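You operate a simulated robot arm through the tools that you are given. There is no shell and no other tool. Be economical: measure what you need, move in short steps, check, and stop when the job is done.

You are at the controls of a simulated robot arm. One attempt, no reset.

TASK
Zero the wheel tester on the steel wheel and put the wheel back.
Fine: turn the zero knob till the running tester reads 0.0 mm; then switch off and move the slide back before the wheel comes out.
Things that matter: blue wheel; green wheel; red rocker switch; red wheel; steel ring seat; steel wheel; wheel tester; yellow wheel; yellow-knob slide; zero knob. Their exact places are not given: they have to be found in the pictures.

The check looks at the end state, three seconds after you hand in, the way a careful person would. Anything else that was tipped, shoved, dropped, spilled or broken makes it a failure.

THE ROBOT
A 7-joint arm with a two-finger parallel gripper on a trunk, on a base that drives. Base frame: it is fixed to the floor where the robot stands at the start and does not move with it; the origin is under the middle of the robot, x ahead of it, y to its left, z up; the surface under the hand at the start is at about z = 880. Units: mm, rad, N and s.
Its first joint turns from -2.897 to 2.897 rad. Places, roughly: red rocker switch [600, 200, 900]; steel ring seat [600, 200, 900]; wheel tester [600, 100, 900]; yellow-knob slide [600, 100, 900]; zero knob [600, 100, 900]. Payload 3.43 kg.
The TCP is the grasp point between the finger pads, 30 mm short of the fingertips. In the tool frame z runs along the fingers and y along their closing line. Largest opening 94 mm; finger width 28, thickness 10; the body of the gripper, 50 by 96 mm, starts 55 mm behind the TCP.
Orientation is told as [roll, pitch, yaw] about the base's x, y, z axes, in that order, counted from this pose: with the fingers straight down and closing along the base's y, the tool's x points along the base's -x, its y along +y and its z along -z.

THE INTERFACE
- The arm moves only by the tool apply_moves. Its argument "steps" is a list of rows, each a list of 6 numbers: the shift along the tool's x, y, z in mm, then the turn, a rotation vector about the tool's x, y, z in rad. In form: [[dx, dy, dz, ax, ay, az], ...]. A call has 1 to 8 rows; each row is the pose to reach, as a shift and turn from the pose commanded when the call began, along the tool's axes at that moment. "hand" is the finger opening in mm, from 0 to 94, set as the call begins (left out, the last holds). Rows are played at 5 a second. More than 50 mm and 0.15 rad between two rows, or a gripper value outside its range, and nothing of the call is played. A pose out of reach is approached as far as the arm can. The call stops where the force on the tool passes 90 N (or 10 N more than at its start, if that is more) or the arm is blocked; 0.2 s more then pass. The fingers move at their own pace (about 45 mm/s each) and stop on an object; they squeeze with about 30 N. The grip force told is the motor's: it shows also when the fingers shut on nothing. Time passes only in rows, and 0.2 s behind the last, so rows that repeat a pose let the fingers close. It gives the time, the measured TCP pose, the force on the tool (base axes), the opening and the grip force at its end, in the units of the frame above (readings bear some noise), with the torque about the TCP (base axes, N m) and any sound that the robot's microphone picked up.
- Cameras (640 x 400 px; columns grow to the right, rows downward): "scene" is now at [30.4, 241.2, 1395]; the picture's right is [0.01, -1.00, 0.00], its down [-0.51, -0.01, -0.86] and it looks along [0.86, 0.01, -0.51] (base axes); focal length 247 px, centre (320, 200). "wrist" rides on the gripper at [76, 14, -103] in the tool frame; the picture's right is [-0.18, 0.98, 0.00], its down [-0.75, -0.14, -0.64] and it looks along [-0.63, -0.12, 0.77] (tool axes); focal length 243 px, centre (320, 200).
- grab_frame(camera): a new picture of that camera. The clock stands still meanwhile.
- roll_base(legs): drives the robot by 1 to 6 legs, each [ahead, turn to the left] in mm and rad, along the robot's own axes; the way and the turn of a leg run together, so that a leg with both is an arc; at most 1500 mm and 3.142 rad a leg. The arm and the cameras ride along, it lands a little off, and it stops where it bumps. It gives what a move gives.
- pan_tilt(pan, tilt): turns the head with the scene camera to pan (to the left, within 2.094 rad either way) and tilt (down, from -0.506 to 1.204), counted from straight ahead of the robot. It gives what a move gives.
- locate(camera, pixels): for up to 12 pixels [column, row] of the newest picture of that camera ("zoom" is the newest enlarged one), the place [x, y, z] in the base frame of the surface seen there, good to about 2 mm. The clock stands still meanwhile.
- zoom(camera, box): a new picture of the part [left, top, right, bottom] of that camera's present view, enlarged. The clock stands still meanwhile.
- hand_in(): hands the job in; it is judged then, once.

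Keep the steps short. Do not move on a guess: measure, check each grasp and each placing, and mend mistakes. In all there are 80 turns and 68 pictures (those below and enlarged ones count). Leave the gripper open and the arm clear of the work at the hand-in unless told otherwise, and finish with a single line.

The tools are called after "Emit:" by a JSON object that holds its "method" and its "body". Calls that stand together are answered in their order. apply_moves: Moves the arm, as the interface text tells. Its arguments: {"type":"object","properties":{"steps":{"type":"array"},"hand":{"type":"number"}},"required":["steps"]} The other tools are called the same way: roll_base (legs) drives the base; pan_tilt (pan, tilt) turns the head that bears the scene camera; grab_frame (camera) takes a picture; locate (camera, pixels) gives the place of the surface under pixels of a picture; zoom (camera, box) takes an enlarged picture of a part of a camera's view; hand_in () hands the job in.

At the start:

```text
clock: 0.0
tool_pos: [588.3, 81.3, 1216.1]
tool_rot: [-0.001, 0.001, -0.005]
contact_force: [0.2, 0.1, -0.6]
wrist_torque: [-0.02, -0.01, -0.01]
opening: 94.2
grip_force: 0.0
robot x, y, heading: [0.4, 5.5, -0.001]
head pan, tilt: [0.016, 0.531]
```

scene: 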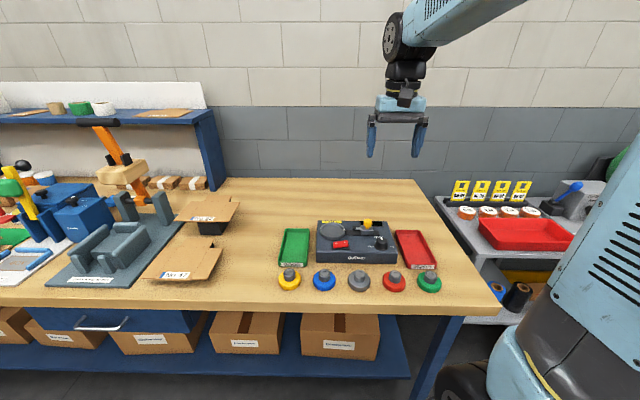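
wrist: 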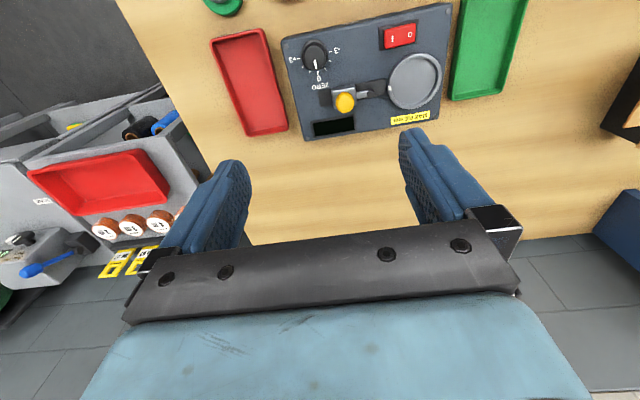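

I see the tester at around (357,243) in the scene and five wheels in front of it. I'll enlarge both views.

Emit:
{"method": "zoom", "body": {"camera": "scene", "box": [260, 200, 460, 325]}}

Emit:
{"method": "zoom", "body": {"camera": "wrist", "box": [270, 0, 470, 150]}}

```text
3.20 times, centred on (360, 262) of scene
```

zoom: 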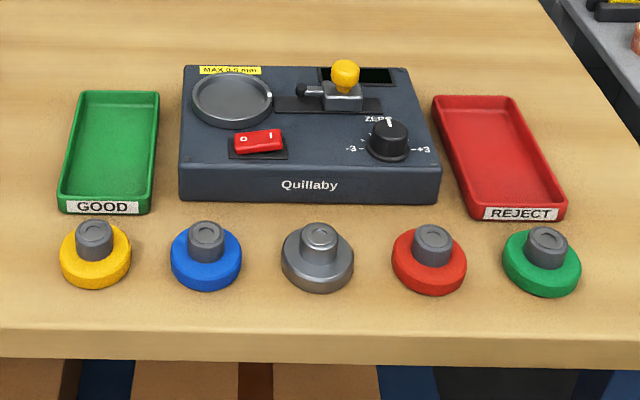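

```text
2.67 times, centred on (370, 75) of wrist
```

zoom: 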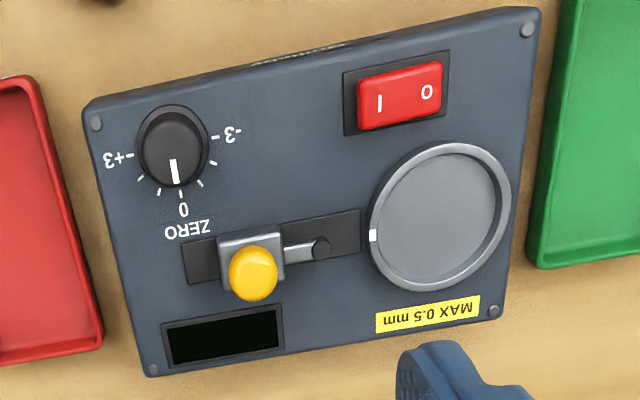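

I can see the rocker, ring seat with slide and feeler, knob and display. I'll measure them in the wrist zoom, and the wheels in the scene picture.

Emit:
{"method": "locate", "body": {"camera": "zoom", "pixels": [[441, 218], [375, 237], [508, 200], [172, 150], [252, 268], [322, 248], [381, 102], [428, 92], [360, 235], [190, 265], [100, 125], [525, 30]]}}

Emit:
{"method": "locate", "body": {"camera": "scene", "pixels": [[290, 273], [325, 273], [359, 273], [395, 275], [430, 276], [359, 285], [349, 281], [370, 281], [359, 310], [340, 256], [367, 223]]}}

Emit:
{"method": "zoom", "body": {"camera": "scene", "box": [320, 255, 400, 305]}}

```text
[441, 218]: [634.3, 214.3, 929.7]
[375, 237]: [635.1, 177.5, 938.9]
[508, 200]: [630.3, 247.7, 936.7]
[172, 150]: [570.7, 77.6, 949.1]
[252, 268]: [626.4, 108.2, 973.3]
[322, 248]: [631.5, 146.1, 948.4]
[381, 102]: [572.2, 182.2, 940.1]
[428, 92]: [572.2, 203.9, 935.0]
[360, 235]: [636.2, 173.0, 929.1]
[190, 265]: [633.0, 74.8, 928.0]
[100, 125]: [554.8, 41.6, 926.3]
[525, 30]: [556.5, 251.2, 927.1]
```

```text
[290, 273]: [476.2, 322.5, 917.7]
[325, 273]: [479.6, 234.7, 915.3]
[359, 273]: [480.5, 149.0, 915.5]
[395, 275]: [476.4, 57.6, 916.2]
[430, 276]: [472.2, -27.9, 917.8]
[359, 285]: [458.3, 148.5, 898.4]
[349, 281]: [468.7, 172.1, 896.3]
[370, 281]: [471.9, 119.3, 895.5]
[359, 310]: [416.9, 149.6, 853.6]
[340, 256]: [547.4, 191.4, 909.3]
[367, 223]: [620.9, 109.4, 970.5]
```

```text
8.00 times, centred on (360, 280) of scene
```

zoom: 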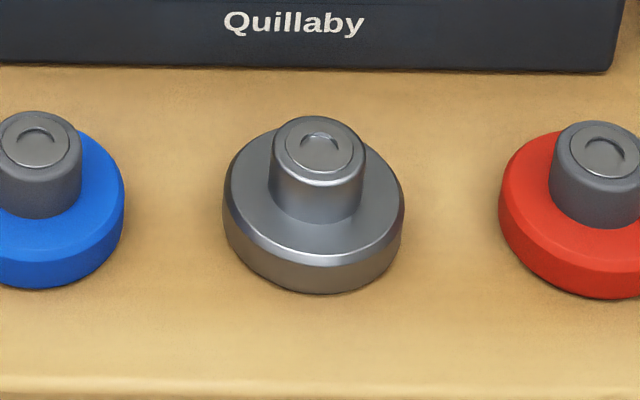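

Emit:
{"method": "locate", "body": {"camera": "zoom", "pixels": [[319, 152], [319, 172], [319, 120], [276, 152], [360, 152], [319, 205], [235, 200], [398, 205], [312, 290], [312, 300]]}}

Emit:
{"method": "roll_base", "body": {"legs": [[-80, 0]]}}

```text
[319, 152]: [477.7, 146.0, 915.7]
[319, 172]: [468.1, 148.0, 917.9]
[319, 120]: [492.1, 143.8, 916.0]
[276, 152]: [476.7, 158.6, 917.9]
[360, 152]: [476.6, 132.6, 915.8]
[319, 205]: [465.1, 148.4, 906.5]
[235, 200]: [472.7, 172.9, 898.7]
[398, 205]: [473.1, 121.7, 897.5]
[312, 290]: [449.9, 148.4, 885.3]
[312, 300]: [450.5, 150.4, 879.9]
```

```text
clock: 1.1
tool_pos: [509.1, 80.5, 1217.0]
tool_rot: [-0.001, -0.002, -0.004]
contact_force: [0.9, -0.6, 0.0]
wrist_torque: [-0.03, -0.01, -0.04]
opening: 93.8
grip_force: 0.1
robot x, y, heading: [-78.8, 8.2, -0.002]
head pan, tilt: [0.016, 0.531]
```

Steel wheel: hub centre about (478.5, 146), top z≈916, hub about 26 mm wide. I'll go above it first at z≈1010.

Emit:
{"method": "apply_moves", "body": {"steps": [[15, 33, 20, 0, 0, 0], [30.6, 65.5, 35, 0, 0, 0], [30.6, 65.5, 80, 0, 0, 0], [30.6, 65.5, 125, 0, 0, 0], [30.6, 65.5, 170, 0, 0, 0], [30.6, 65.5, 207, 0, 0, 0], [30.6, 65.5, 207, 0, 0, 0]], "hand": 60}}

Emit:
{"method": "grab_frame", "body": {"camera": "wrist"}}

Emit:
{"method": "grab_frame", "body": {"camera": "scene"}}

```text
clock: 2.7
tool_pos: [477.1, 143.7, 1007.7]
tool_rot: [0.0, 0.003, -0.005]
contact_force: [0.7, -0.2, -0.7]
wrist_torque: [0.02, 0.03, 0.0]
opening: 60.0
grip_force: 0.1
robot x, y, heading: [-80.2, 4.8, 0.004]
head pan, tilt: [0.016, 0.531]
```

```text
62 pictures are left
```

wrist: 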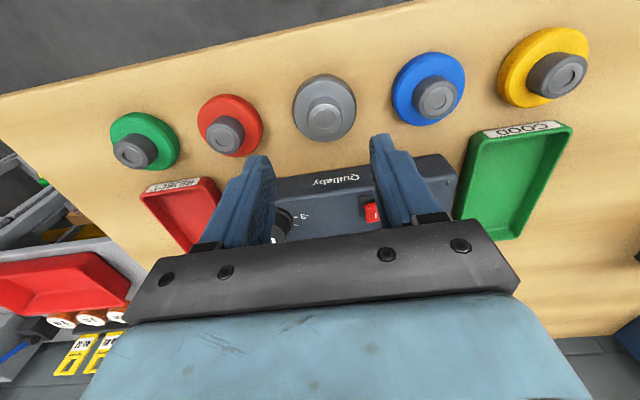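

```text
61 pictures are left
```

scene: 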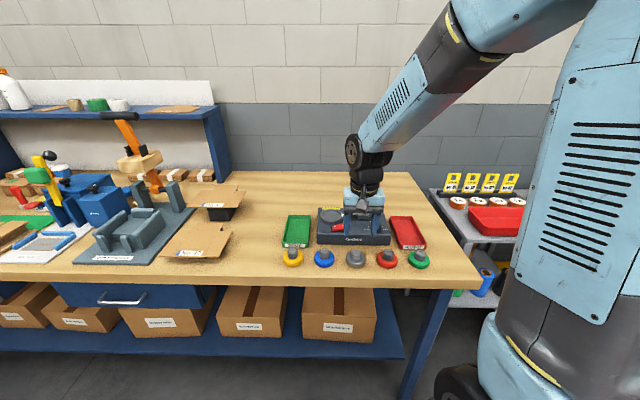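

Emit:
{"method": "locate", "body": {"camera": "wrist", "pixels": [[324, 119], [306, 117], [343, 115], [324, 138], [294, 105], [355, 105], [324, 76], [380, 138], [262, 160]]}}

Emit:
{"method": "locate", "body": {"camera": "scene", "pixels": [[356, 252], [356, 264], [345, 258], [366, 258]]}}

Emit:
{"method": "zoom", "body": {"camera": "wrist", "box": [270, 60, 380, 150]}}

```text
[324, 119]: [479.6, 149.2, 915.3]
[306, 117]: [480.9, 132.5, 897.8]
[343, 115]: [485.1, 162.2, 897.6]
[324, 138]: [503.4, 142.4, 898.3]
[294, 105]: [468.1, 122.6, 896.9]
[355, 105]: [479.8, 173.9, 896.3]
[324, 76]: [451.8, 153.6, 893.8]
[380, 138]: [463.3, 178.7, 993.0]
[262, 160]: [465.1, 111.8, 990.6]
```

```text
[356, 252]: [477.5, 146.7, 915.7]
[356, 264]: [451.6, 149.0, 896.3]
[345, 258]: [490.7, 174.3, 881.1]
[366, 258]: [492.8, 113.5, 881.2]
```

```text
4.44 times, centred on (325, 105) of wrist
```

zoom: 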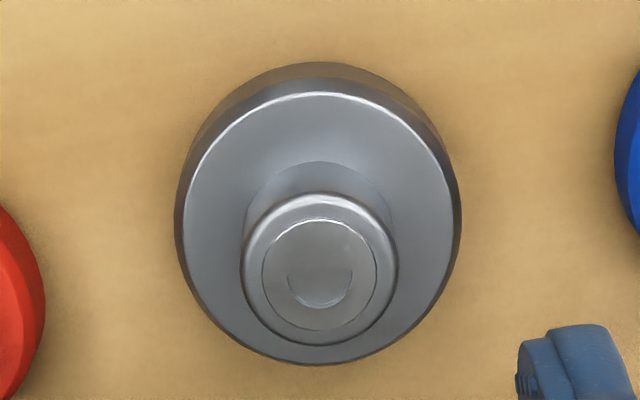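

Emit:
{"method": "locate", "body": {"camera": "zoom", "pixels": [[320, 274], [250, 268], [390, 268], [320, 205], [320, 340], [262, 230], [380, 320]]}}

```text
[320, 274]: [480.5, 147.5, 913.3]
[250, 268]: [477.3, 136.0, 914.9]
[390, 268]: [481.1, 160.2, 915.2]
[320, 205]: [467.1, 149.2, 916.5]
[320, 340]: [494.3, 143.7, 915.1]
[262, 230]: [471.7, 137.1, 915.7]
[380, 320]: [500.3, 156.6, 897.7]
```

Hub centre about (480, 147.5). I'll go down to TCP z≈931 so the tips sit just above the rim, then close.

Emit:
{"method": "apply_moves", "body": {"steps": [[-2, 2.5, 35, 0, 0, 0], [-2, 2.5, 60, 0, 0, 0], [-2, 2.5, 76, 0, 0, 0], [-2, 2.5, 76, 0, 0, 0]]}}

Emit:
{"method": "grab_frame", "body": {"camera": "wrist"}}

```text
clock: 3.7
tool_pos: [480.7, 146.7, 933.0]
tool_rot: [0.001, 0.001, -0.005]
contact_force: [0.2, -1.0, 0.3]
wrist_torque: [0.0, 0.02, 0.03]
opening: 59.9
grip_force: 0.2
robot x, y, heading: [-77.2, 5.4, -0.002]
head pan, tilt: [0.016, 0.531]
```

```text
59 pictures are left
```

wrist: 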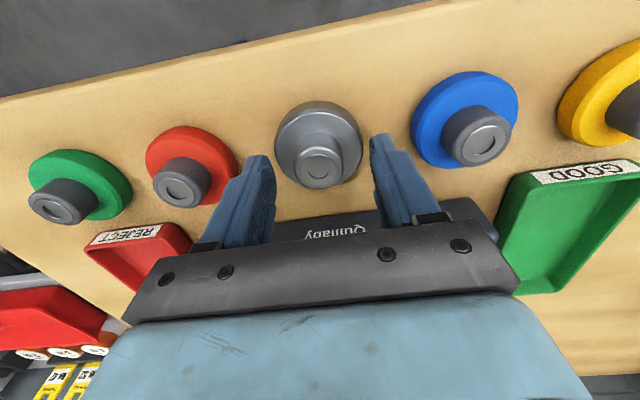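

Tips straddle the hub. Now closing.

Emit:
{"method": "apply_moves", "body": {"steps": [[0, 0, 1, 0, 0, 0], [0, 0, 1, 0, 0, 0], [0, 0, 1, 0, 0, 0], [0, 0, 1, 0, 0, 0], [0, 0, 1, 0, 0, 0]], "hand": 10}}

Emit:
{"method": "grab_frame", "body": {"camera": "wrist"}}

```text
clock: 4.9
tool_pos: [480.3, 148.5, 933.5]
tool_rot: [0.0, 0.001, -0.006]
contact_force: [-0.3, 2.1, 0.0]
wrist_torque: [0.06, -0.06, 0.0]
opening: 29.1
grip_force: 30.0
robot x, y, heading: [-79.0, 5.4, 0.001]
head pan, tilt: [0.016, 0.531]
```

```text
58 pictures are left
```

wrist: 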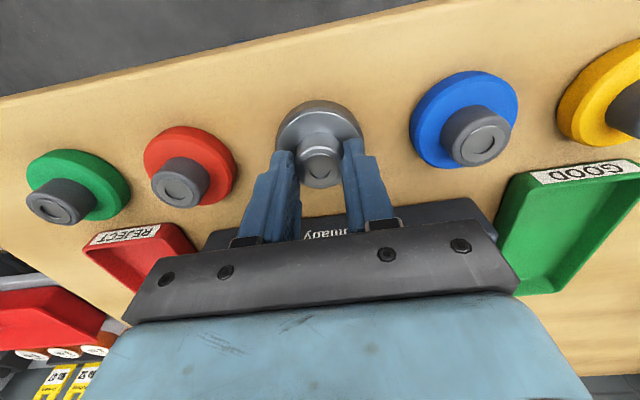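

Gripped on the hub (29 mm). Lifting straight up 130 mm and checking, while viewing the seat.

Emit:
{"method": "apply_moves", "body": {"steps": [[0, 0, -15, 0, 0, 0], [0, 0, -50, 0, 0, 0], [0, 0, -95, 0, 0, 0], [0, 0, -130, 0, 0, 0], [0, 0, -130, 0, 0, 0]]}}

Emit:
{"method": "grab_frame", "body": {"camera": "wrist"}}

Emit:
{"method": "zoom", "body": {"camera": "scene", "box": [280, 180, 440, 280]}}

```text
clock: 6.1
tool_pos: [479.6, 149.1, 1062.8]
tool_rot: [-0.001, 0.0, -0.005]
contact_force: [0.3, -0.5, -3.8]
wrist_torque: [0.03, -0.01, -0.02]
opening: 29.1
grip_force: 29.4
robot x, y, heading: [-80.5, 7.3, -0.006]
head pan, tilt: [0.016, 0.531]
```

```text
57 pictures are left
```

wrist: 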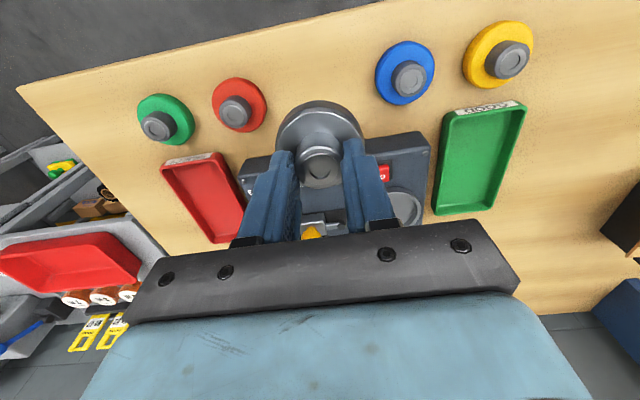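

```text
4.00 times, centred on (360, 230) of scene
```

zoom: 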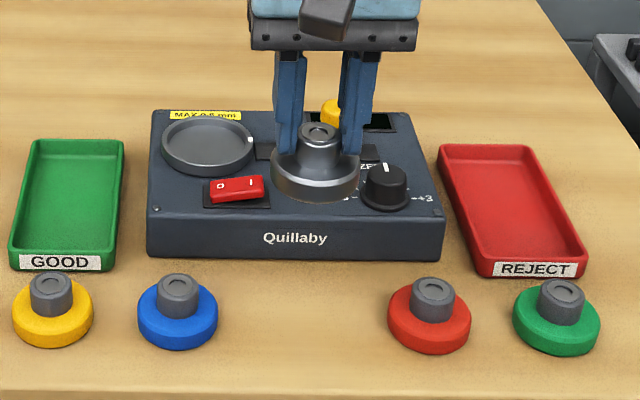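

Emit:
{"method": "locate", "body": {"camera": "zoom", "pixels": [[164, 146], [250, 148], [208, 121], [206, 170], [178, 128], [238, 128], [176, 163], [240, 163], [208, 146], [319, 127], [277, 160], [358, 160]]}}

Emit:
{"method": "zoom", "body": {"camera": "scene", "box": [312, 200, 352, 225]}}

```text
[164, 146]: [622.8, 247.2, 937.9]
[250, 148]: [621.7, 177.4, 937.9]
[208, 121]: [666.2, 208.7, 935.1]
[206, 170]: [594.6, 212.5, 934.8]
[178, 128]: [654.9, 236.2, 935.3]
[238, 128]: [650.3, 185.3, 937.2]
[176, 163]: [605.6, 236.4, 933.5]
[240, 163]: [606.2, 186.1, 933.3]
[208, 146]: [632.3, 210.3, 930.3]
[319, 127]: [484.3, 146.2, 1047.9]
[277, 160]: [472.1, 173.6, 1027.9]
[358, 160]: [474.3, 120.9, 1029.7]
```

```text
16.00 times, centred on (332, 212) of scene
```

zoom: 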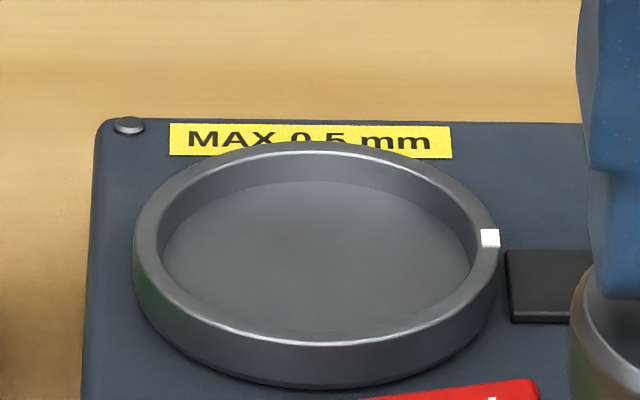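

Emit:
{"method": "locate", "body": {"camera": "zoom", "pixels": [[147, 240], [487, 258], [318, 147], [312, 341], [200, 172], [430, 172], [200, 315], [430, 320], [315, 250], [180, 270], [455, 270], [315, 190]]}}

```text
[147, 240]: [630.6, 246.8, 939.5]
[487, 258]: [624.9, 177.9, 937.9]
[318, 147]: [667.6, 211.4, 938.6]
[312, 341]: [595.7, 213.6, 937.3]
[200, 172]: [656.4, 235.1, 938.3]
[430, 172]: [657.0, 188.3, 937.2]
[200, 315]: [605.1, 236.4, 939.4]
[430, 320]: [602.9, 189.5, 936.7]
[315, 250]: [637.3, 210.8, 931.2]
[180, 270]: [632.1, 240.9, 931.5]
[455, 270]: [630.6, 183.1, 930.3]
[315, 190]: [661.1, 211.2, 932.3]
```

Seat centre about (631, 212.3), floor ≈931. Carrying the wheel over it, about 25 mm above the ring.

Emit:
{"method": "apply_moves", "body": {"steps": [[-40, 17, 0, 0, 0, 0], [-80, 34, 0, 0, 0, 0], [-120, 51, 0, 0, 0, 0], [-151, 64.5, 0, 0, 0, 0], [-151, 64.5, 25, 0, 0, 0], [-151, 64.5, 50, 0, 0, 0], [-151, 64.5, 50, 0, 0, 0]]}}

Emit:
{"method": "grab_frame", "body": {"camera": "wrist"}}

Emit:
{"method": "zoom", "body": {"camera": "scene", "box": [296, 170, 376, 220]}}

```text
clock: 7.7
tool_pos: [631.8, 211.9, 1013.6]
tool_rot: [0.0, 0.003, -0.006]
contact_force: [-1.2, -0.3, -2.9]
wrist_torque: [-0.02, 0.01, -0.02]
opening: 29.0
grip_force: 30.1
robot x, y, heading: [-85.0, 6.3, -0.0]
head pan, tilt: [0.016, 0.531]
```

```text
54 pictures are left
```

wrist: 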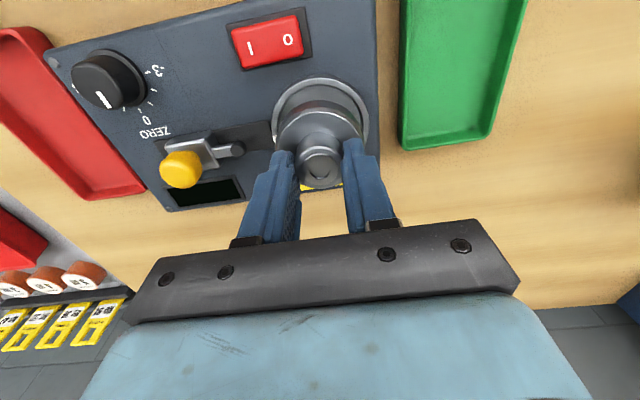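

```text
8.00 times, centred on (336, 195) of scene
```

zoom: 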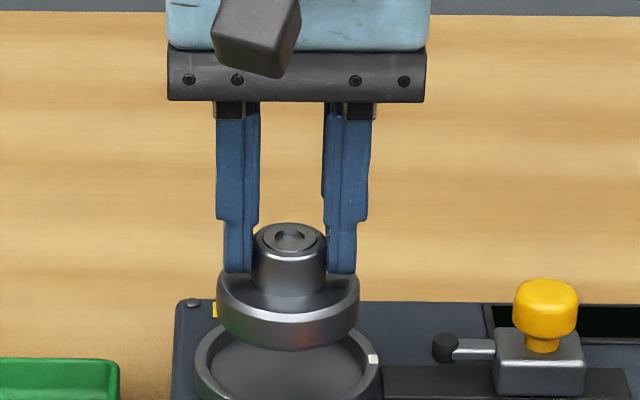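

Wheel is centred over the ring (288 vs 288 px). Lowering until it rests.

Emit:
{"method": "apply_moves", "body": {"steps": [[0, 0, 15, 0, 0, 0], [0, 0, 26, 0, 0, 0], [0, 0, 28, 0, 0, 0], [0, 0, 28, 0, 0, 0]]}}

Emit:
{"method": "zoom", "body": {"camera": "scene", "box": [296, 180, 376, 230]}}

```text
clock: 8.7
tool_pos: [631.7, 211.6, 985.1]
tool_rot: [0.001, 0.0, -0.006]
contact_force: [0.0, -0.4, -3.1]
wrist_torque: [0.0, -0.02, 0.01]
opening: 29.4
grip_force: 29.9
robot x, y, heading: [-77.4, 5.8, -0.002]
head pan, tilt: [0.016, 0.531]
```

```text
8.00 times, centred on (336, 205) of scene
```

zoom: 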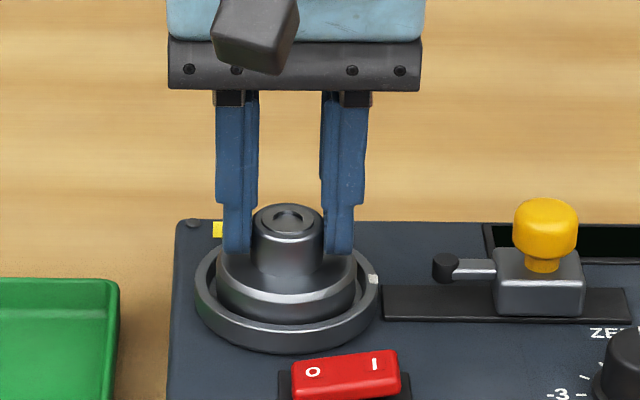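

Still carrying its weight; a few more millimetres down in small rows.

Emit:
{"method": "apply_moves", "body": {"steps": [[0, 0, 0.7, 0, 0, 0], [0, 0, 1.4, 0, 0, 0], [0, 0, 2, 0, 0, 0], [0, 0, 2, 0, 0, 0]]}}

```text
clock: 9.7
tool_pos: [631.9, 211.4, 984.7]
tool_rot: [0.0, -0.002, -0.005]
contact_force: [1.1, 0.4, 12.2]
wrist_torque: [-0.22, 0.23, 0.0]
opening: 29.2
grip_force: 30.0
robot x, y, heading: [-81.9, 8.6, -0.001]
head pan, tilt: [0.016, 0.531]
```

Force turned to +12 N: seated. Opening and lifting.

Emit:
{"method": "apply_moves", "body": {"steps": [[0, 0, -0.8, 0, 0, 0], [0, 0, -0.8, 0, 0, 0], [0, 0, -0.8, 0, 0, 0], [0, 0, -30, 0, 0, 0], [0, 0, -70, 0, 0, 0], [0, 0, -110, 0, 0, 0], [0, 0, -110, 0, 0, 0]], "hand": 50}}

Emit:
{"method": "grab_frame", "body": {"camera": "wrist"}}

Emit:
{"method": "zoom", "body": {"camera": "scene", "box": [304, 195, 400, 255]}}

```text
clock: 11.3
tool_pos: [632.0, 212.6, 1091.9]
tool_rot: [-0.001, 0.002, -0.005]
contact_force: [0.2, 0.2, 0.1]
wrist_torque: [-0.05, 0.01, 0.0]
opening: 49.9
grip_force: 0.1
robot x, y, heading: [-80.2, 4.6, 0.001]
head pan, tilt: [0.016, 0.531]
```

```text
51 pictures are left
```

wrist: 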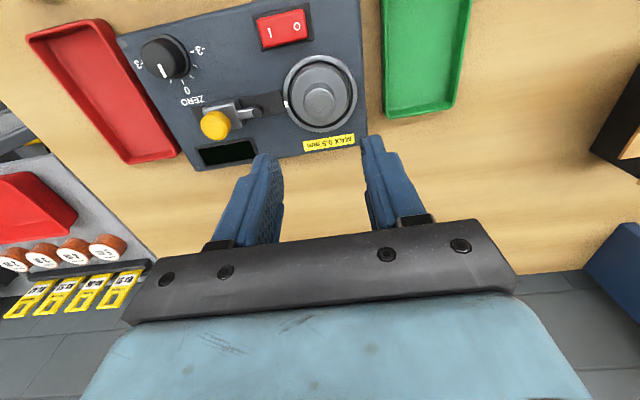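

```text
6.67 times, centred on (352, 225) of scene
```

zoom: 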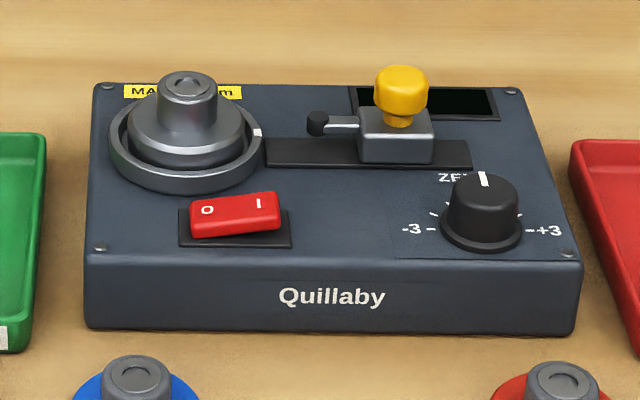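

Wheel seated. Now measuring the yellow knob, feeler and track in the scene zoom.

Emit:
{"method": "locate", "body": {"camera": "zoom", "pixels": [[401, 72], [401, 90], [377, 90], [425, 90], [401, 115], [362, 150], [432, 152], [312, 124], [268, 148], [470, 155], [256, 137], [239, 122]]}}

Emit:
{"method": "zoom", "body": {"camera": "wrist", "box": [190, 50, 370, 170]}}

```text
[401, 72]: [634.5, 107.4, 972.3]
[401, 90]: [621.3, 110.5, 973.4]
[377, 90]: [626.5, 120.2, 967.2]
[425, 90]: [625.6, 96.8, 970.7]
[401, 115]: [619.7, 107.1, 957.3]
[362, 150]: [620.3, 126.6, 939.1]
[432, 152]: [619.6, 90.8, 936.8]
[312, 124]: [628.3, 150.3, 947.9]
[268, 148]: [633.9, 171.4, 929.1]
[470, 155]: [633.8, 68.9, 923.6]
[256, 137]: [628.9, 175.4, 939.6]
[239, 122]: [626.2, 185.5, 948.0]
```

```text
3.33 times, centred on (280, 110) of wrist
```

zoom: 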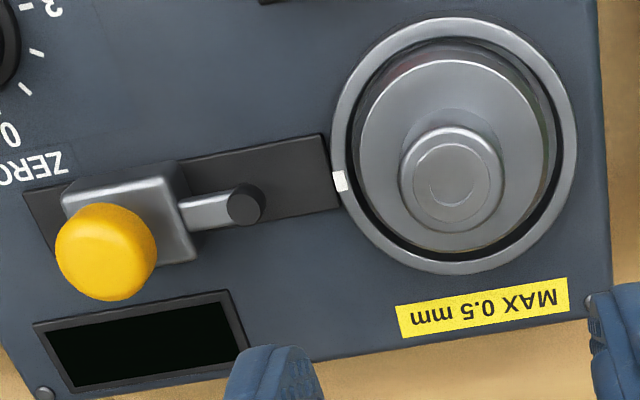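

Knob centre about (630, 108.5), 24 mm across, top ≈974. Going above it with the fingers at 50 mm, then down to TCP z≈990.

Emit:
{"method": "apply_moves", "body": {"steps": [[1, -40, 0, 0, 0, 0], [2, -80, 0, 0, 0, 0], [2, -103.5, 0, 0, 0, 0], [2, -103.5, 45, 0, 0, 0], [2, -103.5, 75, 0, 0, 0], [2, -103.5, 75, 0, 0, 0]]}}

Emit:
{"method": "zoom", "body": {"camera": "scene", "box": [304, 170, 416, 240]}}

Emit:
{"method": "grab_frame", "body": {"camera": "wrist"}}

```text
clock: 12.7
tool_pos: [628.7, 109.2, 1016.9]
tool_rot: [0.0, -0.001, -0.006]
contact_force: [0.0, 0.3, -0.2]
wrist_torque: [-0.03, 0.01, 0.02]
opening: 49.9
grip_force: 0.0
robot x, y, heading: [-88.3, 6.9, -0.003]
head pan, tilt: [0.016, 0.531]
```

```text
5.71 times, centred on (360, 205) of scene
```

zoom: 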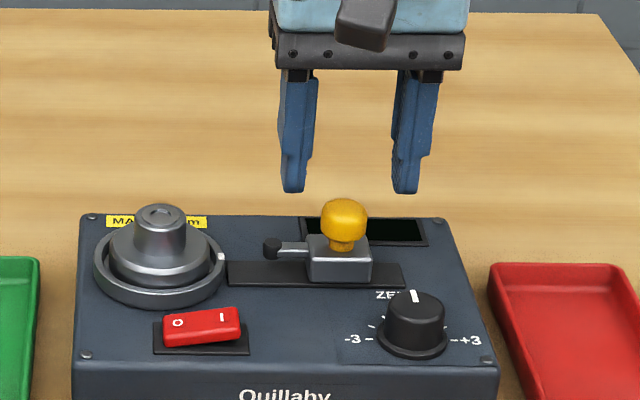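

```text
47 pictures are left
```

wrist: 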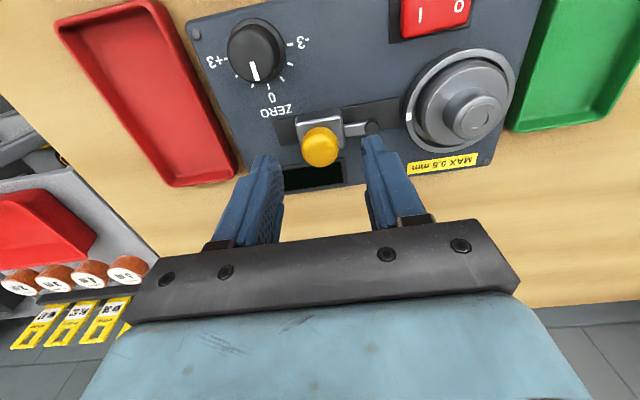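

Fingers straddle the knob. Down 28 mm, then close.

Emit:
{"method": "apply_moves", "body": {"steps": [[0, 0, 15, 0, 0, 0], [0, 0, 28, 0, 0, 0], [0, 0, 28, 0, 0, 0]]}}

Emit:
{"method": "apply_moves", "body": {"steps": [[0, 0, 0, 0, 0, 0], [0, 0, 0, 0, 0, 0], [0, 0, 0, 0, 0, 0], [0, 0, 0, 0, 0, 0]], "hand": 12}}

Emit:
{"method": "zoom", "body": {"camera": "scene", "box": [304, 170, 416, 240]}}

```text
clock: 13.5
tool_pos: [628.2, 110.1, 989.8]
tool_rot: [0.0, -0.002, -0.003]
contact_force: [-0.5, 0.0, 0.7]
wrist_torque: [0.02, 0.04, 0.02]
opening: 50.0
grip_force: 0.0
robot x, y, heading: [-81.8, 6.4, 0.002]
head pan, tilt: [0.016, 0.531]
```

```text
clock: 14.5
tool_pos: [629.1, 109.3, 990.1]
tool_rot: [-0.001, -0.001, -0.008]
contact_force: [-0.1, -3.1, -0.8]
wrist_torque: [0.23, -0.02, -0.05]
opening: 24.9
grip_force: 45.2
robot x, y, heading: [-79.2, 7.4, 0.004]
head pan, tilt: [0.016, 0.531]
```

```text
5.71 times, centred on (360, 205) of scene
```

zoom: 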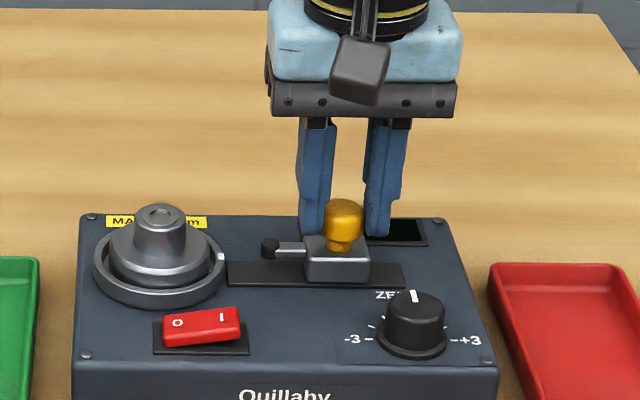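

Knob gripped (25 mm). Sliding 20 mm toward the wheel.

Emit:
{"method": "apply_moves", "body": {"steps": [[0, 5, 0, 0, 0, 0], [0, 10, 0, 0, 0, 0], [0, 15, 0, 0, 0, 0], [0, 20, 0, 0, 0, 0], [0, 20, 0, 0, 0, 0]]}}

Emit:
{"method": "zoom", "body": {"camera": "scene", "box": [304, 170, 416, 240]}}

```text
clock: 15.7
tool_pos: [627.8, 128.5, 989.8]
tool_rot: [0.001, 0.002, -0.007]
contact_force: [-13.5, 0.3, -9.9]
wrist_torque: [0.31, 0.49, 0.0]
opening: 25.3
grip_force: 45.3
robot x, y, heading: [-77.8, 7.0, 0.002]
head pan, tilt: [0.016, 0.531]
```

```text
5.71 times, centred on (360, 205) of scene
```

zoom: 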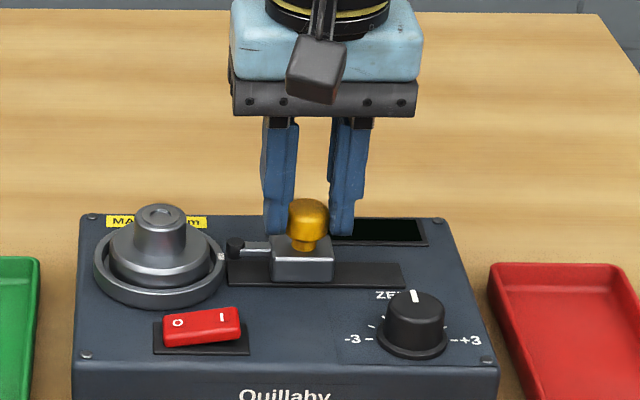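

Moves well; slight side force, so I ease 0.4 mm in x. Gap to the rim looks about 10 mm; advancing 7 then small rows.

Emit:
{"method": "apply_moves", "body": {"steps": [[0.3, 4, -0.3, 0, 0, 0], [0.4, 7, -0.5, 0, 0, 0], [0.4, 8, -0.5, 0, 0, 0], [0.4, 9, -0.5, 0, 0, 0], [0.4, 9, -0.5, 0, 0, 0]]}}

Emit:
{"method": "zoom", "body": {"camera": "scene", "box": [312, 195, 376, 235]}}

```text
clock: 16.9
tool_pos: [628.1, 138.0, 988.8]
tool_rot: [0.0, 0.003, -0.004]
contact_force: [-15.6, 0.3, -28.9]
wrist_torque: [0.34, 0.68, -0.01]
opening: 25.1
grip_force: 45.1
robot x, y, heading: [-82.1, 1.1, -0.008]
head pan, tilt: [0.016, 0.531]
```

```text
10.00 times, centred on (344, 215) of scene
```

zoom: 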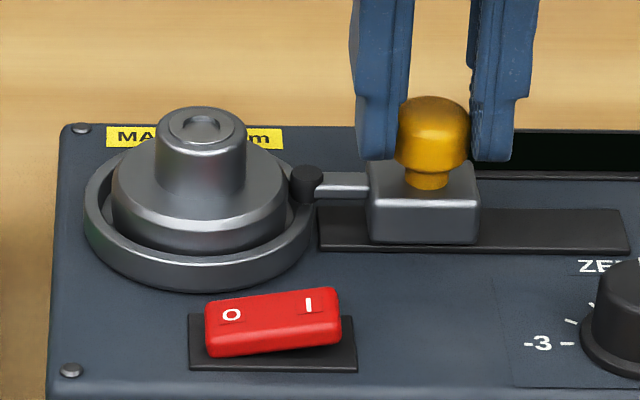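

Feeler is about to touch. Relaxing the upward pull (z −29 N) and creeping on 3 mm.

Emit:
{"method": "apply_moves", "body": {"steps": [[0.3, 0, 0.8, 0, 0, 0], [0.4, 0.7, 0.9, 0, 0, 0], [0.5, 1.4, 0.9, 0, 0, 0], [0.5, 2.1, 0.9, 0, 0, 0], [0.5, 2.8, 0.9, 0, 0, 0], [0.5, 2.8, 0.9, 0, 0, 0]]}}

Emit:
{"method": "zoom", "body": {"camera": "scene", "box": [312, 195, 376, 235]}}

```text
clock: 18.3
tool_pos: [630.3, 138.0, 990.2]
tool_rot: [0.001, 0.0, -0.006]
contact_force: [-1.1, -27.0, -4.0]
wrist_torque: [-0.47, 0.11, -0.12]
opening: 25.0
grip_force: 45.4
robot x, y, heading: [-75.9, 8.5, -0.002]
head pan, tilt: [0.016, 0.531]
```

```text
10.00 times, centred on (344, 215) of scene
```

zoom: 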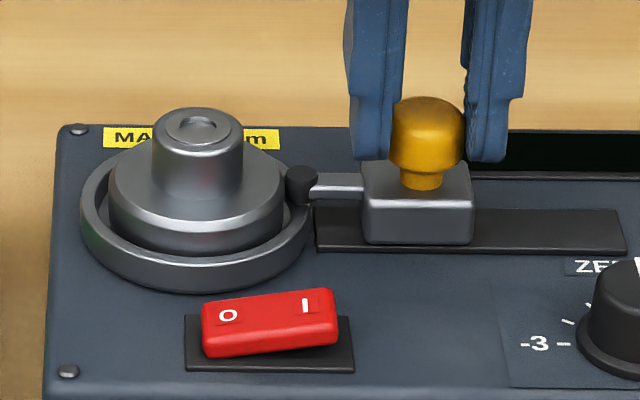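

Stopped with −27 N along y: the feeler is against the wheel. Easing the push, opening, lifting, and checking that nothing was shoved.

Emit:
{"method": "apply_moves", "body": {"steps": [[0.5, 1.2, 0.9, 0, 0, 0], [0.5, 1.2, 0.9, 0, 0, 0]]}}

Emit:
{"method": "apply_moves", "body": {"steps": [[0, 0, 0, 0, 0, 0], [0, 0, 0, 0, 0, 0], [0, 0, -30, 0, 0, 0], [0, 0, -70, 0, 0, 0], [0, 0, -110, 0, 0, 0], [0, 0, -110, 0, 0, 0]], "hand": 46}}

Emit:
{"method": "zoom", "body": {"camera": "scene", "box": [280, 180, 440, 280]}}

Emit:
{"method": "zoom", "body": {"camera": "scene", "box": [312, 195, 376, 235]}}

```text
clock: 18.9
tool_pos: [629.6, 139.6, 989.2]
tool_rot: [0.0, -0.002, -0.006]
contact_force: [8.0, -39.8, 20.4]
wrist_torque: [-1.41, 0.06, -0.18]
opening: 25.1
grip_force: 44.9
robot x, y, heading: [-78.2, 4.0, -0.0]
head pan, tilt: [0.016, 0.531]
```

```text
clock: 20.3
tool_pos: [627.2, 141.4, 1098.2]
tool_rot: [0.0, 0.002, -0.004]
contact_force: [-0.6, 0.7, 0.1]
wrist_torque: [0.02, -0.04, 0.01]
opening: 46.1
grip_force: 0.0
robot x, y, heading: [-77.9, 0.5, 0.003]
head pan, tilt: [0.016, 0.531]
```

```text
4.00 times, centred on (360, 230) of scene
```

zoom: 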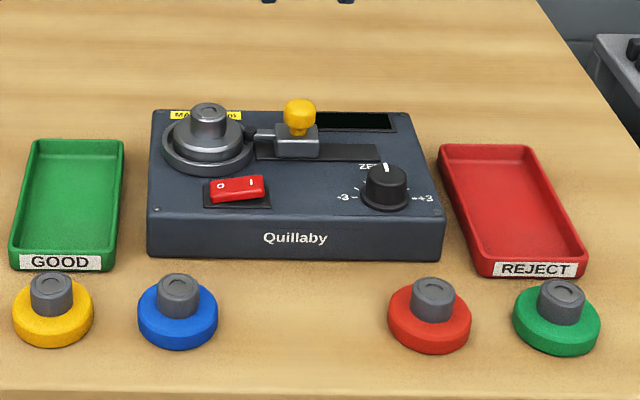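

```text
10.00 times, centred on (344, 215) of scene
```

zoom: 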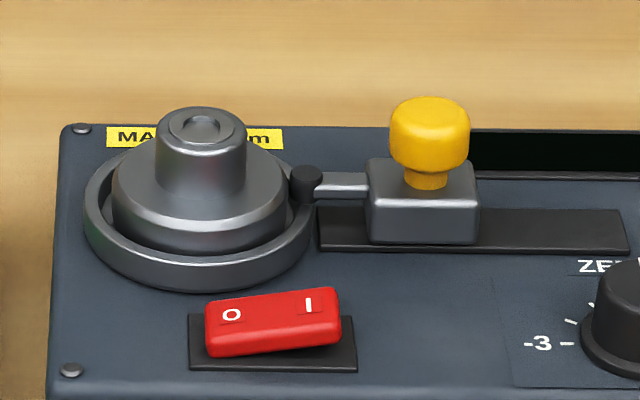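

The picture is back where it was, so the tester did not shift (only a sway). Now measuring the rocker: I side (308,305), O side (231,314) in this zoom.

Emit:
{"method": "locate", "body": {"camera": "zoom", "pixels": [[308, 305], [231, 314], [270, 310], [336, 292], [340, 318], [208, 308], [212, 332], [290, 300], [290, 320], [305, 178], [287, 200], [265, 120]]}}

```text
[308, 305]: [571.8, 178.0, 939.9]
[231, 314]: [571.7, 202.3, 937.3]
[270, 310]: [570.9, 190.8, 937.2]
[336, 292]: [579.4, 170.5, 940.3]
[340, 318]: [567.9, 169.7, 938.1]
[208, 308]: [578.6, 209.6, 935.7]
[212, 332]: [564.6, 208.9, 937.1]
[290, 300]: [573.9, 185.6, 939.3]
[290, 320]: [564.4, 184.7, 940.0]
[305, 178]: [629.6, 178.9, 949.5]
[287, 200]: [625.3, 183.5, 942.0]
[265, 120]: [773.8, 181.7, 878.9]
```

Rocker spans y 170–210, centre x≈571. Closing fingers and going above the I half at (569, 175), tips ~17 mm above.

Emit:
{"method": "apply_moves", "body": {"steps": [[30, 17, 0, 0, 0, 0], [58.5, 34, 0, 0, 0, 0], [58.5, 34, 40, 0, 0, 0], [58.5, 34, 80, 0, 0, 0], [58.5, 34, 110, 0, 0, 0], [58.5, 34, 110, 0, 0, 0]], "hand": 0}}

Emit:
{"method": "zoom", "body": {"camera": "scene", "box": [304, 180, 400, 240]}}

Emit:
{"method": "grab_frame", "body": {"camera": "wrist"}}

```text
clock: 21.7
tool_pos: [568.7, 174.4, 987.7]
tool_rot: [0.0, 0.0, -0.004]
contact_force: [-0.5, 0.2, 0.5]
wrist_torque: [0.01, 0.02, 0.02]
opening: 0.2
grip_force: 30.3
robot x, y, heading: [-76.8, 5.2, 0.0]
head pan, tilt: [0.016, 0.531]
```

```text
6.67 times, centred on (352, 210) of scene
```

zoom: 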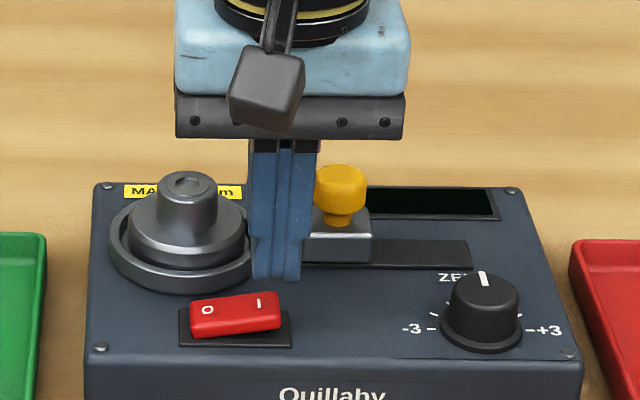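

```text
39 pictures are left
```

wrist: 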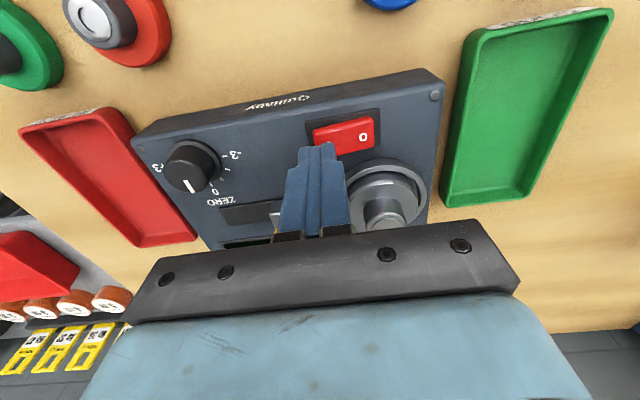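

Aligned over the I half. Pressing down in small rows.

Emit:
{"method": "apply_moves", "body": {"steps": [[0, 0, 12, 0, 0, 0], [0, 0, 16, 0, 0, 0], [0, 0, 18, 0, 0, 0], [0, 0, 20, 0, 0, 0], [0, 0, 22, 0, 0, 0], [0, 0, 22, 0, 0, 0]]}}

Emit:
{"method": "zoom", "body": {"camera": "scene", "box": [304, 180, 400, 240]}}

```text
clock: 23.1
tool_pos: [567.7, 175.3, 967.6]
tool_rot: [-0.001, 0.002, -0.005]
contact_force: [-1.5, 0.6, 13.4]
wrist_torque: [0.12, 0.0, 0.02]
opening: 0.0
grip_force: 30.4
robot x, y, heading: [-80.8, 2.8, 0.004]
head pan, tilt: [0.016, 0.531]
```

```text
6.67 times, centred on (352, 210) of scene
```

zoom: 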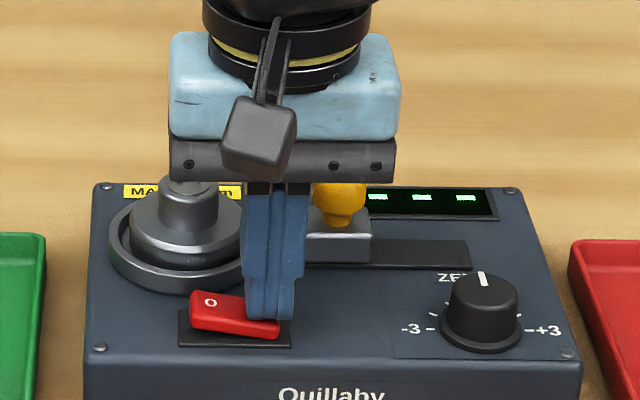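

The rocker flipped and the display lit. Lifting and moving to read the display.

Emit:
{"method": "apply_moves", "body": {"steps": [[0, 0, -20, 0, 0, 0], [0, 0, -60, 0, 0, 0], [0, 0, -100, 0, 0, 0], [0, 0, -140, 0, 0, 0], [0, 0, -140, 0, 0, 0]]}}

Emit:
{"method": "zoom", "body": {"camera": "scene", "box": [312, 195, 400, 250]}}

```text
clock: 24.3
tool_pos: [568.9, 175.9, 1106.8]
tool_rot: [-0.001, 0.003, -0.005]
contact_force: [-0.4, -0.3, 0.1]
wrist_torque: [0.02, -0.02, 0.01]
opening: 0.0
grip_force: 30.1
robot x, y, heading: [-74.5, 3.4, -0.004]
head pan, tilt: [0.016, 0.531]
```

```text
7.27 times, centred on (356, 222) of scene
```

zoom: 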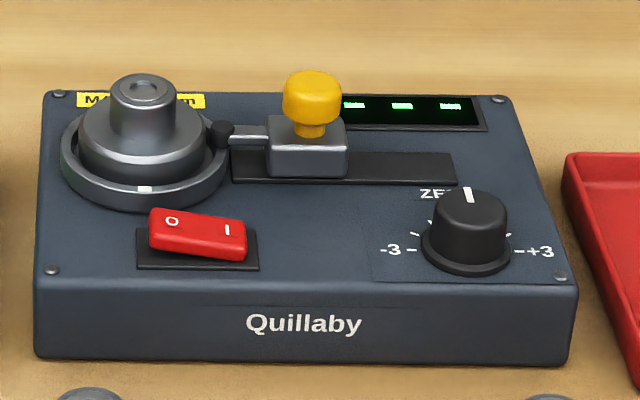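

The seat is turning (white mark moved) and the display shows "---". Waiting a little while moving toward a spot above the zero knob.

Emit:
{"method": "apply_moves", "body": {"steps": [[0, -50, 0, 0, 0, 0], [0, -98, 0, 0, 0, 0], [0, -98, 0, 0, 0, 0], [0, -98, 0, 0, 0, 0], [0, -98, 0, 0, 0, 0], [0, -98, 0, 0, 0, 0], [0, -98, 0, 0, 0, 0], [0, -98, 0, 0, 0, 0]], "hand": 55}}

Emit:
{"method": "zoom", "body": {"camera": "scene", "box": [312, 195, 400, 250]}}

Emit:
{"method": "zoom", "body": {"camera": "wrist", "box": [200, 40, 440, 190]}}

```text
clock: 26.1
tool_pos: [566.5, 76.1, 1106.8]
tool_rot: [0.0, 0.001, -0.004]
contact_force: [0.3, 0.3, -0.5]
wrist_torque: [-0.01, 0.02, -0.02]
opening: 54.8
grip_force: 0.0
robot x, y, heading: [-79.9, 6.7, -0.0]
head pan, tilt: [0.016, 0.531]
```

```text
7.27 times, centred on (356, 222) of scene
```

zoom: 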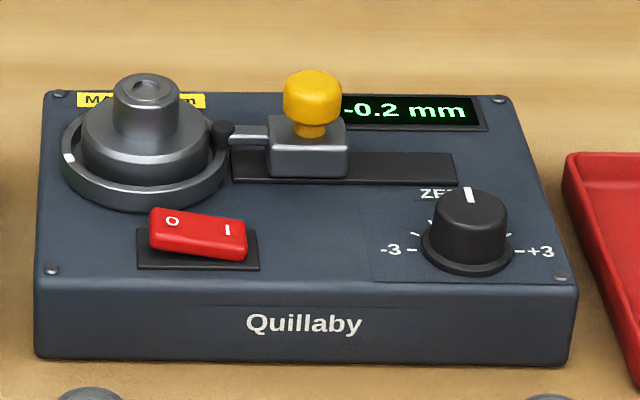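

```text
2.67 times, centred on (320, 115) of wrist
```

zoom: 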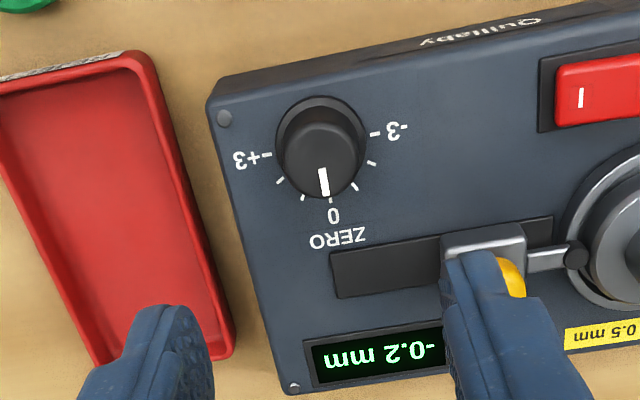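

Reads −0.2 mm. Now measuring the zero knob's centre and height.

Emit:
{"method": "locate", "body": {"camera": "zoom", "pixels": [[320, 155], [322, 180], [285, 150], [358, 160], [320, 105], [320, 135], [300, 120], [345, 125]]}}

Emit:
{"method": "locate", "body": {"camera": "scene", "pixels": [[420, 222], [414, 226], [425, 226], [420, 219], [420, 229], [420, 233]]}}

Emit:
{"method": "zoom", "body": {"camera": "scene", "box": [360, 205, 400, 230]}}

```text
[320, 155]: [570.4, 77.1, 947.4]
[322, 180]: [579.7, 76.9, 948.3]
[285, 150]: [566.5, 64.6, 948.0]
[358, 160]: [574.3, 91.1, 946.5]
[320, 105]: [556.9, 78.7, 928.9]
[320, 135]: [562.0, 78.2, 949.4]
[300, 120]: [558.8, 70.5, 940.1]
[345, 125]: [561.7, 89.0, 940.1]
```

```text
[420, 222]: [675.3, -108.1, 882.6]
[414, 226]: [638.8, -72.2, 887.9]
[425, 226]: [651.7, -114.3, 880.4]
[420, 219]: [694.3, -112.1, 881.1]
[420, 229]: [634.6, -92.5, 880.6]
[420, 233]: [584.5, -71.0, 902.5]
```

```text
16.00 times, centred on (380, 218) of scene
```

zoom: 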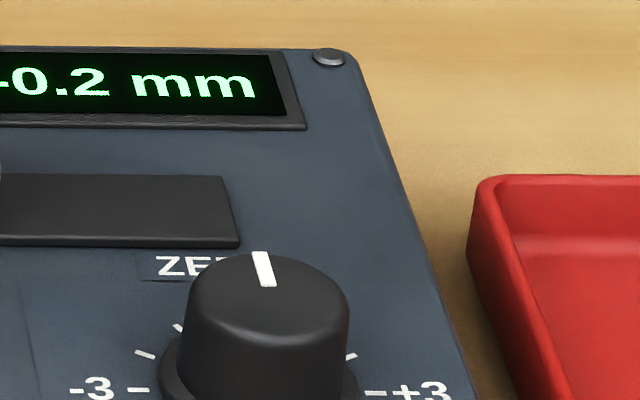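

Emit:
{"method": "locate", "body": {"camera": "zoom", "pixels": [[263, 255], [267, 285], [195, 290], [343, 295], [267, 325], [267, 295], [187, 330], [348, 335]]}}

```text
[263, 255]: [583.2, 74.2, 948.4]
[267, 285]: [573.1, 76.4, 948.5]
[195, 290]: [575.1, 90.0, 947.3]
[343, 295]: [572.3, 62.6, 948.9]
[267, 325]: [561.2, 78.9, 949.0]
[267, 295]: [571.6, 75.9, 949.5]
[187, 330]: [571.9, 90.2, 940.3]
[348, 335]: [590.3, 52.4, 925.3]
```

Knob centre about (571.5, 76.7), top 948.5. Going down with tips still above, then check.

Emit:
{"method": "apply_moves", "body": {"steps": [[-3, 0, 45, 0, 0, 0], [-3, 0, 90, 0, 0, 0], [-3, 0, 115, 0, 0, 0], [-3, 0, 115, 0, 0, 0]]}}

Emit:
{"method": "zoom", "body": {"camera": "scene", "box": [320, 180, 432, 250]}}

Emit:
{"method": "grab_frame", "body": {"camera": "wrist"}}

```text
clock: 27.1
tool_pos: [570.8, 77.1, 993.0]
tool_rot: [-0.002, 0.0, -0.007]
contact_force: [0.0, -0.8, 0.7]
wrist_torque: [-0.01, -0.01, 0.0]
opening: 55.1
grip_force: 0.0
robot x, y, heading: [-81.4, 7.1, 0.001]
head pan, tilt: [0.016, 0.531]
```

```text
5.71 times, centred on (376, 215) of scene
```

zoom: 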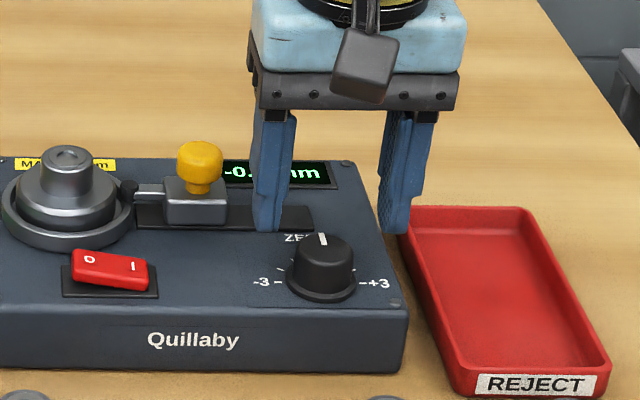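

```text
32 pictures are left
```

wrist: 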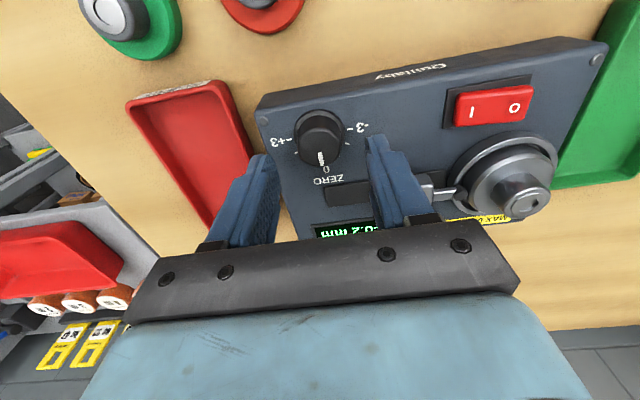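

Knob centred between the fingers. Down 26 mm (tips ≈937), then close.

Emit:
{"method": "apply_moves", "body": {"steps": [[-0.5, 0, 15, 0, 0, 0], [-0.5, 0, 26, 0, 0, 0], [-0.5, 0, 26, 0, 0, 0]]}}

Emit:
{"method": "apply_moves", "body": {"steps": [[0, 0, 0, 0, 0, 0], [0, 0, 0, 0, 0, 0], [0, 0, 0, 0, 0, 0], [0, 0, 0, 0, 0, 0]], "hand": 15}}

Emit:
{"method": "grab_frame", "body": {"camera": "wrist"}}

```text
clock: 27.9
tool_pos: [572.6, 77.3, 966.0]
tool_rot: [-0.001, 0.001, -0.007]
contact_force: [0.7, -0.2, -0.3]
wrist_torque: [0.02, 0.03, 0.04]
opening: 55.0
grip_force: 0.0
robot x, y, heading: [-80.2, 4.0, -0.0]
head pan, tilt: [0.016, 0.531]
```

```text
clock: 28.9
tool_pos: [574.1, 75.9, 966.8]
tool_rot: [0.001, 0.001, -0.007]
contact_force: [-0.3, -15.0, -0.8]
wrist_torque: [-0.21, -0.09, 0.02]
opening: 31.8
grip_force: 45.7
robot x, y, heading: [-78.4, 6.6, 0.007]
head pan, tilt: [0.016, 0.531]
```

```text
31 pictures are left
```

wrist: 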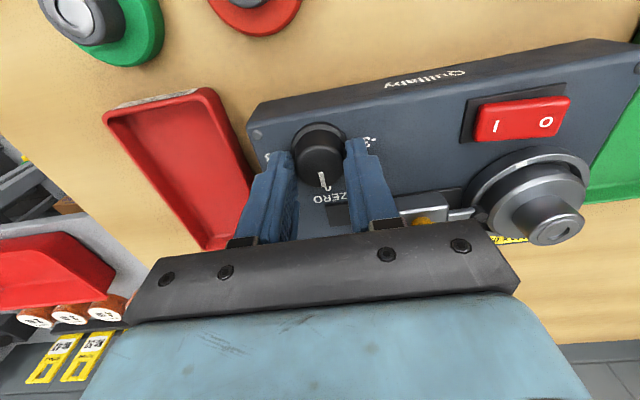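

Gripped, with −15 N sideways; I relax 0.8 mm in y and turn the knob 0.1 rad toward + (clockwise).

Emit:
{"method": "apply_moves", "body": {"steps": [[0, -0.8, 0, 0, 0, 0], [0, -0.8, 0, 0, 0, 0.05], [0, -0.8, 0, 0, 0, 0.1], [0, -0.8, 0, 0, 0, 0.1], [0, -0.8, 0, 0, 0, 0.1], [0, -0.8, 0, 0, 0, 0.1]]}}

Emit:
{"method": "zoom", "body": {"camera": "scene", "box": [320, 190, 432, 260]}}

```text
clock: 30.3
tool_pos: [573.5, 75.4, 967.5]
tool_rot: [-0.001, -0.001, -0.106]
contact_force: [1.4, -20.3, 19.5]
wrist_torque: [-0.75, 0.18, 0.04]
opening: 31.5
grip_force: 44.9
robot x, y, heading: [-79.1, 6.3, 0.0]
head pan, tilt: [0.016, 0.531]
```

```text
5.71 times, centred on (376, 225) of scene
```

zoom: 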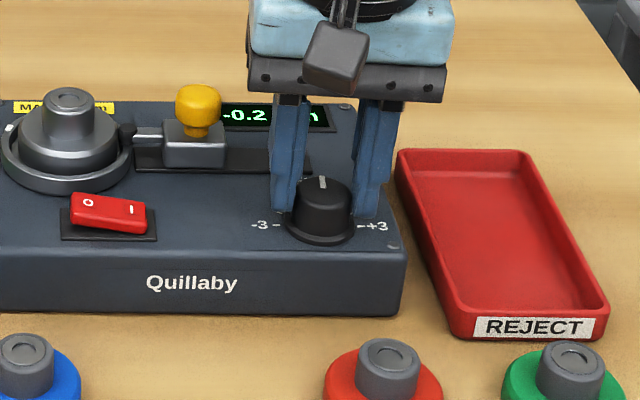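

The display is visible and still −0.2. I'll wait a second and enlarge.

Emit:
{"method": "apply_moves", "body": {"steps": [[0, 0, -0.5, 0, 0, 0], [0, 0, -0.5, 0, 0, 0], [0, 0, -0.5, 0, 0, 0], [0, 0, -0.5, 0, 0, 0], [0, 0, -0.5, 0, 0, 0], [0, 0, -0.5, 0, 0, 0], [0, 0, -0.5, 0, 0, 0], [0, 0, -0.5, 0, 0, 0]]}}

Emit:
{"method": "zoom", "body": {"camera": "scene", "box": [352, 200, 400, 230]}}

```text
clock: 32.1
tool_pos: [571.8, 74.9, 966.6]
tool_rot: [0.0, -0.001, -0.106]
contact_force: [13.0, -28.4, 28.0]
wrist_torque: [-1.08, -0.36, -0.03]
opening: 31.7
grip_force: 45.2
robot x, y, heading: [-79.7, 6.1, -0.0]
head pan, tilt: [0.016, 0.531]
```

```text
13.33 times, centred on (376, 215) of scene
```

zoom: 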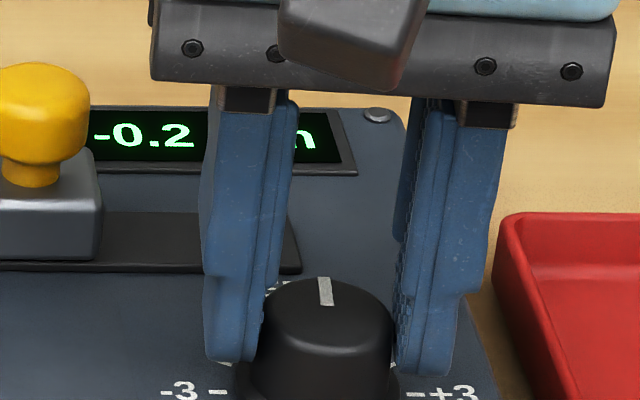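

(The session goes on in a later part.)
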